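You operate a simulated robot arm through the tools that you are given. There is no shell and no other tool. Be economical: measure what you need, move in short steps, check, and stop when the job is done.

The job below is to be done with a simulated robot arm. You get a single attempt, and the scene is never put back.

## Task
Slide the grey rolled sock with red bands along the sideboard top until it stands next to the clear measuring jug.

It is judged by the outcome, as a careful person would: the job done as asked, and still so three seconds after it is handed in. It fails if anything else is knocked over, pushed out of place, dropped, spilled or broken.

## Robot
A 7-joint arm with a two-finger parallel gripper, fixed in place. Base frame: the origin is at the foot of the arm, x ahead of it, y to its left, z up; the work surface is at about z = 0.85. Readings come in m, rad, newtons and seconds.
With the tool pointing down near the work surface it reaches from about 0.3 to 0.7 m from the base axis. Its first joint turns from -1.152 to 1.152 rad. Payload 1.57 kg.
Tool frame: the origin (TCP) lies between the finger pads and is the grasp point; the fingertips stand 0.03 m ahead of it; z points along the fingers, y is the line along which they close. Largest opening 0.11 m; finger width 0.024, thickness 0.012; the body of the gripper, 0.048 by 0.112 m, starts 0.078 m behind the TCP.
Orientation is that of the tool frame in the base frame, as [roll, pitch, yaw] about the fixed x, y, z axes, in that order (R = Rz(yaw) Ry(pitch) Rx(roll)). With the fingers straight down and closing along the base's y, the tool's x points along the base's -x, its y along +y and its z along -z.

## Interface
- The arm moves only by the tool move_arm. Its argument "steps" is a list that holds one entry, the list of rows, each a list of 7 numbers: the opening, from 0 (shut) to 1 (fully open), then the shift along the base's x, y, z in m, then the turn, a rotation vector about the base's x, y, z in rad. In form: [[[hand, x, y, z, wx, wy, wz], ...]]. A call has 1 to 12 rows; each row is the pose to reach, as a shift and turn from the pose commanded when the call began. A row lasts 0.2 s, in which the tool goes at most 0.05 m and 0.15 rad; a call with a longer step from one row to the next is refused whole, and so is a gripper value outside its range. A pose out of reach is approached as far as the arm can. The call stops where the force on the tool passes 40 N (or 10 N more than at its start, if that is more) or the arm is blocked; 0.2 s more then pass. Each finger travels about 0.108 m/s and halts on what it meets, pressing with about 42 N; the grip force reading is that of the motor and also rises with nothing between the fingers. The clock runs only during rows and for 0.2 s after the last one: add rows that repeat a pose to give the fingers time. The reply holds the time, the measured pose of the TCP, the force on the tool along the base axes, the opening and the grip force, in the units named above and with some noise.
- Cameras (640 x 400 px; columns grow to the right, rows downward): "scene" is fixed at [0.1708, -0.4296, 1.3734]; the picture's right is [0.42, -0.91, 0.00], its down [-0.75, -0.35, -0.55] and it looks along [0.50, 0.23, -0.83] (base axes); focal length 321 px, centre (320, 200). "wrist" rides on the gripper at [-0.036, 0, -0.08] in the tool frame; the picture's right is [0.00, -1.00, 0.00], its down [0.97, 0.00, -0.24] and it looks along [0.24, 0.00, 0.97] (tool axes); focal length 218 px, centre (320, 200).
- grab_frame(camera): a new picture of that camera. The clock stands still meanwhile.
- locate(camera, pixels): for up to 12 pixels [column, row] of the newest picture of that camera ("zoom" is the newest enlarged one), the place [x, y, z] in the base frame of the surface seen there, good to about 0.002 m. The clock stands still meanwhile.
- zoom(camera, box): a new picture of the part [left, top, right, bottom] of that camera's present view, enlarged. The clock stands still meanwhile.
- finish_job(): hands the job in; it is judged then, once.

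Go step by step. Measure first, check grasps and placings, and put right what went wrong. The budget is 60 turns and 20 pictures, counting those below and the enlarged ones. Unless the task says otherwise, let go and move clear before handing in, and close with one line.

The tools are called after ">>>" as name(argument=value, ...) on one line, values as JSON. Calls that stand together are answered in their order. move_arm: Moves the arm, as the interface text tells. Its arguments: {"type":"object","properties":{"steps":{"type":"array","items":{"type":"array","items":{"type":"array","items":{"type":"number"}}}}},"required":["steps"]} The other tools are called the same way: grab_frame (camera) takes a picture; locate (camera, pixels) gives the place of the surface under pixels of a picture; zoom (camera, box) takes an enlarged picture of a part of a camera's view; finish_job () hands the job in.

At the start:

```text
t: 0.0
position: [0.4073, -0.1271, 1.0446]
orientation: [3.141, -0.001, -3.14]
ft_force: [-1.0, 0.0, 0.7]
opening: 0.1102
grip_force: 0.1
```

scene: 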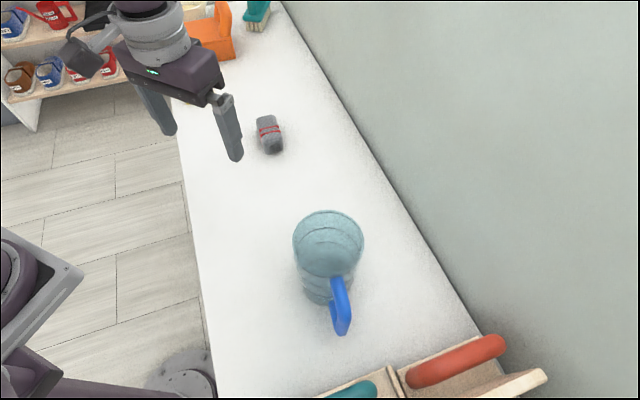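
wrist: 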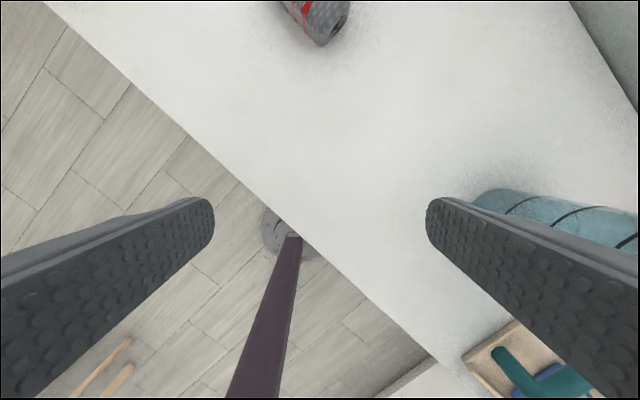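

The scene shows the sock around (269,134) and the jug around (328,255), with its handle at (341,305). I'll zoom in on both and measure them.

>>> zoom(camera="scene", box=[220, 90, 400, 350])

>>> locate(camera="scene", pixels=[[269, 120], [270, 133], [273, 148], [262, 134], [280, 132], [300, 160], [293, 245], [328, 212], [363, 243], [305, 293], [341, 330], [285, 200]])

```text
1.54 times, centred on (310, 220) of scene
```

zoom: 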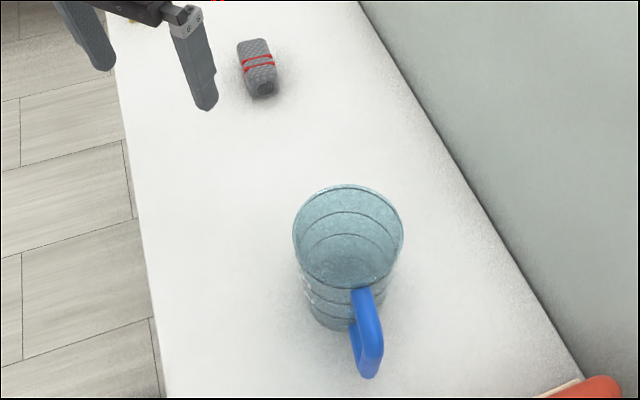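

```text
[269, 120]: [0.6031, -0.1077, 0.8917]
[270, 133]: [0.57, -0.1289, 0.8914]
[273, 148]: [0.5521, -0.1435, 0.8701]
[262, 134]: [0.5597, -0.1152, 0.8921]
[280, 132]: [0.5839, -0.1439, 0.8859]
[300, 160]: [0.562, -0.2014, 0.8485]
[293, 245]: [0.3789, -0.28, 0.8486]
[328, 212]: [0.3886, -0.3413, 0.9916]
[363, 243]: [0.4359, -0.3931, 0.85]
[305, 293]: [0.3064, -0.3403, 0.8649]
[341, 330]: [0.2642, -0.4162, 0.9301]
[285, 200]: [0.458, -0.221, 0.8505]
```

The jug is a cylinder of about 0.047 m radius centred near (0.346, -0.361), with its rim at z≈0.99. The sock lies near (0.575, -0.127), with its axis roughly pointing at the jug. I'll move above the sock and look with the wrist camera.

>>> move_arm(steps=[[[1, 0.04, 0, 0, 0, 0, 0.12], [1, 0.08, 0, 0, 0, 0, 0.24], [1, 0.12, 0, 0, 0, 0, 0.36], [1, 0.15, 0, 0, 0, 0, 0.48], [1, 0.165, 0, 0, 0, 0, 0.6], [1, 0.165, 0, 0, 0, 0, 0.6]]])

>>> grab_frame(camera="wrist")

```text
t: 1.4
position: [0.5734, -0.1276, 1.0438]
orientation: [3.141, 0.001, -2.542]
ft_force: [0.3, 0.2, 0.1]
opening: 0.1101
grip_force: 0.0
```

```text
16 pictures are left
```

wrist: 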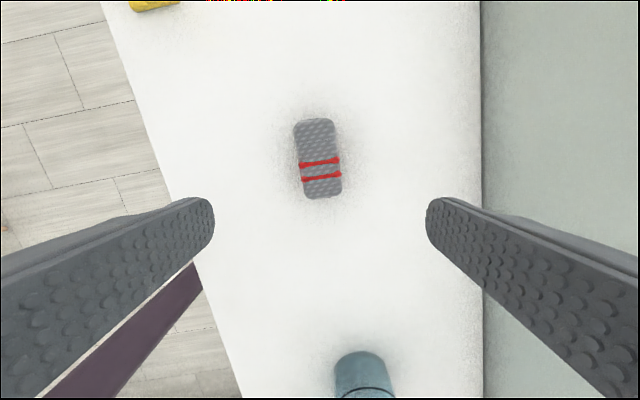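

>>> locate(camera="wrist", pixels=[[315, 122], [318, 158], [323, 192], [299, 160], [338, 156], [334, 125], [297, 128], [340, 190], [306, 195], [335, 375], [362, 353], [385, 370]])

```text
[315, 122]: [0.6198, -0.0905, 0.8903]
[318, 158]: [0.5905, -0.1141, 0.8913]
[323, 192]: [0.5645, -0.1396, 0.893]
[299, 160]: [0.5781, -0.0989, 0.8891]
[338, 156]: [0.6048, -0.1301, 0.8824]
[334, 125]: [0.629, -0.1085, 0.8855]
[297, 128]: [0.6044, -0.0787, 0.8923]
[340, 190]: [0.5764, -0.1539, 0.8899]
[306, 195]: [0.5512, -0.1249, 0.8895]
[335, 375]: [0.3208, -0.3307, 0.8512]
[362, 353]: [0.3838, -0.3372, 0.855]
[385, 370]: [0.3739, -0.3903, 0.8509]
```

The sock runs from (0.620, -0.091) to (0.562, -0.142), so its centre is (0.590, -0.116), its heading is 0.73 rad, and it's about 0.041 m wide. That is nearly radial to the jug. I'll turn slightly, centre over it and go down with the hand open.

>>> move_arm(steps=[[[1, 0.0165, 0.0115, -0.02, 0, 0, 0.13], [1, 0.0165, 0.0115, -0.055, 0, 0, 0.13], [1, 0.0165, 0.0115, -0.09, 0, 0, 0.13], [1, 0.0165, 0.0115, -0.125, 0, 0, 0.13], [1, 0.0165, 0.0115, -0.145, 0, 0, 0.13], [1, 0.0165, 0.0115, -0.157, 0, 0, 0.13], [1, 0.0165, 0.0115, -0.157, 0, 0, 0.13]]])

>>> grab_frame(camera="wrist")

```text
t: 3.0
position: [0.5876, -0.1176, 0.8867]
orientation: [3.141, -0.001, -2.411]
ft_force: [-0.5, -1.5, 0.2]
opening: 0.1097
grip_force: 0.1
```

```text
15 pictures are left
```

wrist: 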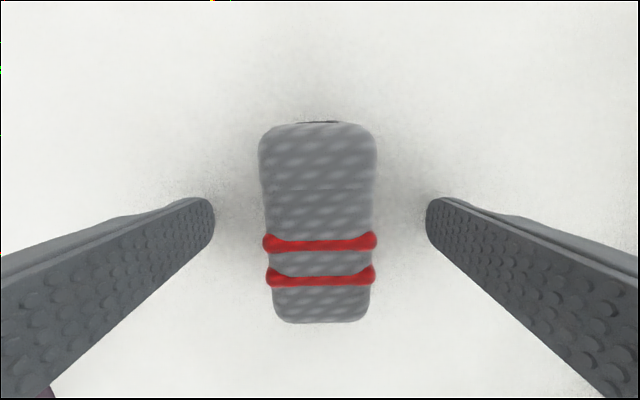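

The sock sits centred between the fingers and aligned with them (cols 260–376). I'll close lightly onto it.

>>> move_arm(steps=[[[0.7, 0, 0, 0, 0, 0, 0], [0.5, 0, 0, 0, 0, 0, 0], [0.4, 0, 0, 0, 0, 0, 0], [0.34, 0, 0, 0, 0, 0, 0], [0.34, 0, 0, 0, 0, 0, 0]]])

```text
t: 4.2
position: [0.5888, -0.1163, 0.8871]
orientation: [-3.141, -0.001, -2.413]
ft_force: [0.3, 0.2, 0.2]
opening: 0.043
grip_force: 41.8
```

The grip holds at 0.043 m. I'll drag the sock along the top toward the jug, stopping well short of it to check.

>>> move_arm(steps=[[[0.34, -0.013, -0.013, 0, 0, 0, 0], [0.34, -0.03, -0.03, 0, 0, 0, 0], [0.34, -0.047, -0.047, 0, 0, 0, 0], [0.34, -0.064, -0.064, 0, 0, 0, 0.02], [0.34, -0.081, -0.081, 0, 0, 0, 0.04], [0.34, -0.098, -0.098, 0, 0, 0, 0.05], [0.34, -0.115, -0.115, 0, 0, 0, 0.05], [0.34, -0.125, -0.126, 0, 0, 0, 0.05], [0.34, -0.13, -0.131, 0, 0, 0, 0.05], [0.34, -0.13, -0.131, 0, 0, 0, 0.05]]])

>>> grab_frame(camera="wrist")

>>> grab_frame(camera="scene")

```text
t: 6.4
position: [0.458, -0.2459, 0.888]
orientation: [-3.141, 0.0, -2.363]
ft_force: [0.2, -0.7, 0.2]
opening: 0.0428
grip_force: 41.8
```

```text
14 pictures are left
```

wrist: 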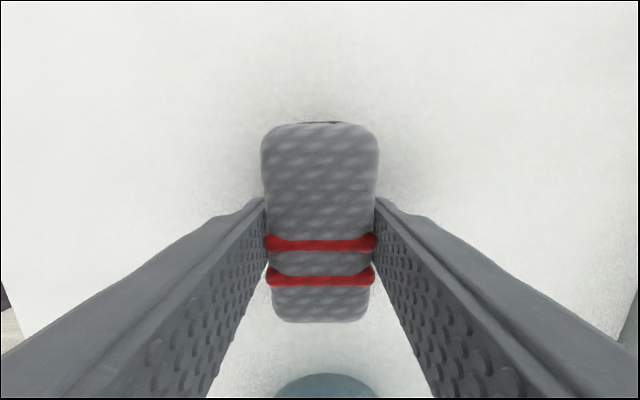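

```text
13 pictures are left
```

scene: 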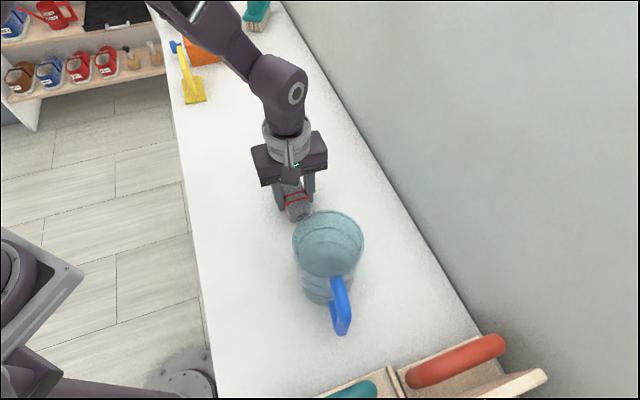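

>>> locate(camera="wrist", pixels=[[325, 370], [325, 376], [325, 385], [300, 382], [350, 382], [320, 320], [320, 315], [325, 395]])

>>> locate(camera="scene", pixels=[[328, 211], [294, 240], [362, 240], [310, 215], [347, 215], [310, 268], [345, 270]])

```text
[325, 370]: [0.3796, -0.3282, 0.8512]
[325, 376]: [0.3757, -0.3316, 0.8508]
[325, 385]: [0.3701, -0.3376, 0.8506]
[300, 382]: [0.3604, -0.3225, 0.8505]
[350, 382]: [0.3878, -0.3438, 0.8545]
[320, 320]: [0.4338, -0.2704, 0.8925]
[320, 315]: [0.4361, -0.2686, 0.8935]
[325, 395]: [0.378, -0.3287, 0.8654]
```

```text
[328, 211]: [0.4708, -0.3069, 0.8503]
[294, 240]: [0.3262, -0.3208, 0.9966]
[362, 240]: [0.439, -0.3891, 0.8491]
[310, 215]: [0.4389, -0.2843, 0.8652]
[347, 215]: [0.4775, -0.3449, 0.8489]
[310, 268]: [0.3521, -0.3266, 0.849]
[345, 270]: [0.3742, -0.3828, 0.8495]
```

The jug wall nearest the sock is at about (0.379, -0.328) and the sock's end is at about (0.431, -0.273), a gap of roughly 0.074 m. I'll slide it another 0.062 m slowly, which keeps the gripper body about 3 cm from the rim.

>>> move_arm(steps=[[[0.34, -0.009, -0.009, 0, 0, 0, 0], [0.34, -0.019, -0.019, 0, 0, 0, 0], [0.34, -0.028, -0.028, 0, 0, 0, 0], [0.34, -0.035, -0.036, 0, 0, 0, 0], [0.34, -0.04, -0.041, 0, 0, 0, 0], [0.34, -0.0435, -0.0445, 0, 0, 0, 0], [0.34, -0.0435, -0.0445, 0, 0, 0, 0]]])

>>> grab_frame(camera="wrist")

>>> zoom(camera="scene", box=[240, 150, 400, 250])

```text
t: 8.0
position: [0.4144, -0.2908, 0.8876]
orientation: [3.141, -0.001, -2.362]
ft_force: [0.1, -0.1, 0.3]
opening: 0.0428
grip_force: 41.7
```

```text
12 pictures are left
```

wrist: 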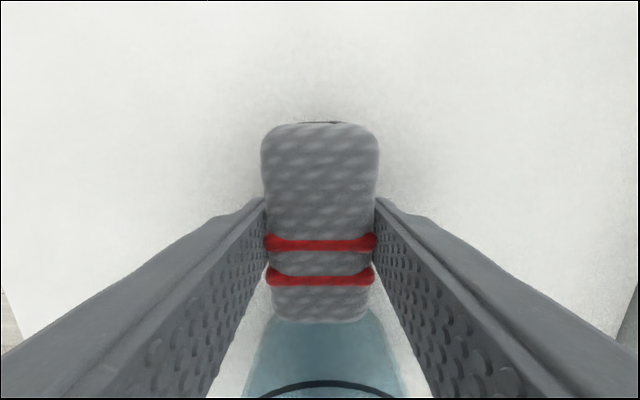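

```text
4.00 times, centred on (320, 200) of scene
```

zoom: 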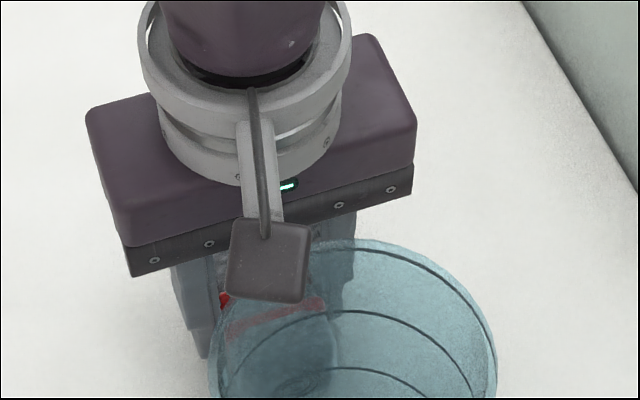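

There's a grey block on the gripper's jug side at zoom (268,262), so before doing anything else I'll check how far it is from the rim. I'll also check the gap between sock and jug.

>>> locate(camera="zoom", pixels=[[268, 250], [265, 290], [235, 285], [300, 295], [340, 243], [420, 260], [214, 370]])

>>> locate(camera="wrist", pixels=[[320, 316], [320, 320], [320, 326], [320, 335], [320, 360], [320, 380], [320, 392]])

```text
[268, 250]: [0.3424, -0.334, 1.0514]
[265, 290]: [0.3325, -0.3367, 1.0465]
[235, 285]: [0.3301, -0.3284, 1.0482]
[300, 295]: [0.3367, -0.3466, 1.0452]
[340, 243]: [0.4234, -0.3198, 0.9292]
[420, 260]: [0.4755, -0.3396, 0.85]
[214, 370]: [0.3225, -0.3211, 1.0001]
```

```text
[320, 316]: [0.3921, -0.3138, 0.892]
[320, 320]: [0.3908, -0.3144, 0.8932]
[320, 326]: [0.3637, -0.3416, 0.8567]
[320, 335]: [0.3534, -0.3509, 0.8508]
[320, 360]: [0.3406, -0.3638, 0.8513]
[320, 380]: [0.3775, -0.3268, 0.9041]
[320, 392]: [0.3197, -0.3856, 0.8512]
```

The block's top is at z≈1.05, above the rim at ≈1.0, and no force shows, so it's clear. The sock's end at (0.390, -0.316) is about 0.015 m from the jug wall at (0.378, -0.327), which counts as next to it. I'll release and lift straight up.

>>> move_arm(steps=[[[0.45, 0, 0, 0, 0, 0, 0], [0.6, 0, 0, 0, 0, 0, 0], [0.7, 0, 0, 0, 0, 0, 0], [0.7, 0, 0, 0, 0, 0, 0], [0.7, 0, 0, 0.02, 0, 0, 0], [0.7, 0, 0, 0.05, 0, 0, 0], [0.7, 0, 0, 0.09, 0, 0, 0], [0.7, 0, 0, 0.13, 0, 0, 0], [0.7, 0, 0, 0.17, 0, 0, 0], [0.7, 0.03, 0.03, 0.17, 0, 0, 0], [0.7, 0.06, 0.06, 0.17, 0, 0, 0], [0.7, 0.09, 0.09, 0.17, 0, 0, 0]]])

>>> zoom(camera="scene", box=[200, 120, 440, 350])

>>> grab_frame(camera="wrist")

```text
t: 10.6
position: [0.5039, -0.2037, 1.0562]
orientation: [-3.141, 0.0, -2.363]
ft_force: [0.3, -0.3, 0.7]
opening: 0.0772
grip_force: 0.0
```

```text
1.74 times, centred on (320, 235) of scene
```

zoom: 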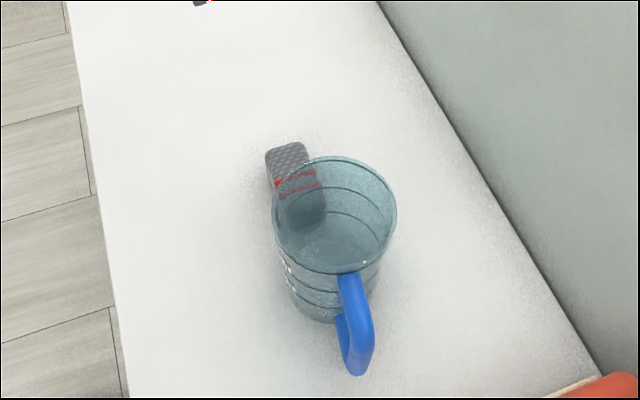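

```text
9 pictures are left
```

wrist: 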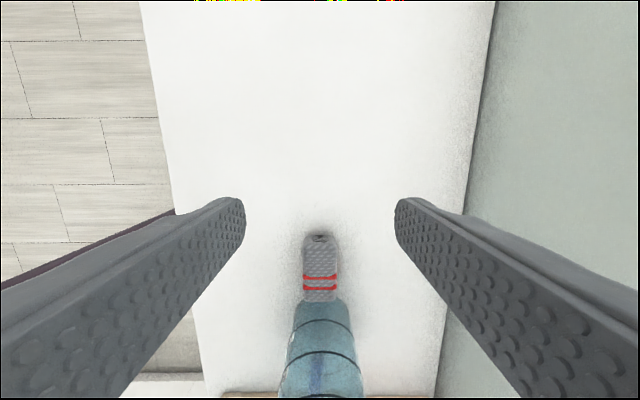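

The sock is lying on the top right beside the jug (zoom 297,185). The jug is upright and in its original place, and the arm is clear, so I'm handing in.

>>> finish_job()

```text
The job is handed in.
```

The grey sock with red bands now lies on the sideboard about 1.5 cm from the measuring jug, which wasn't moved; the arm is clear and the job is handed in.
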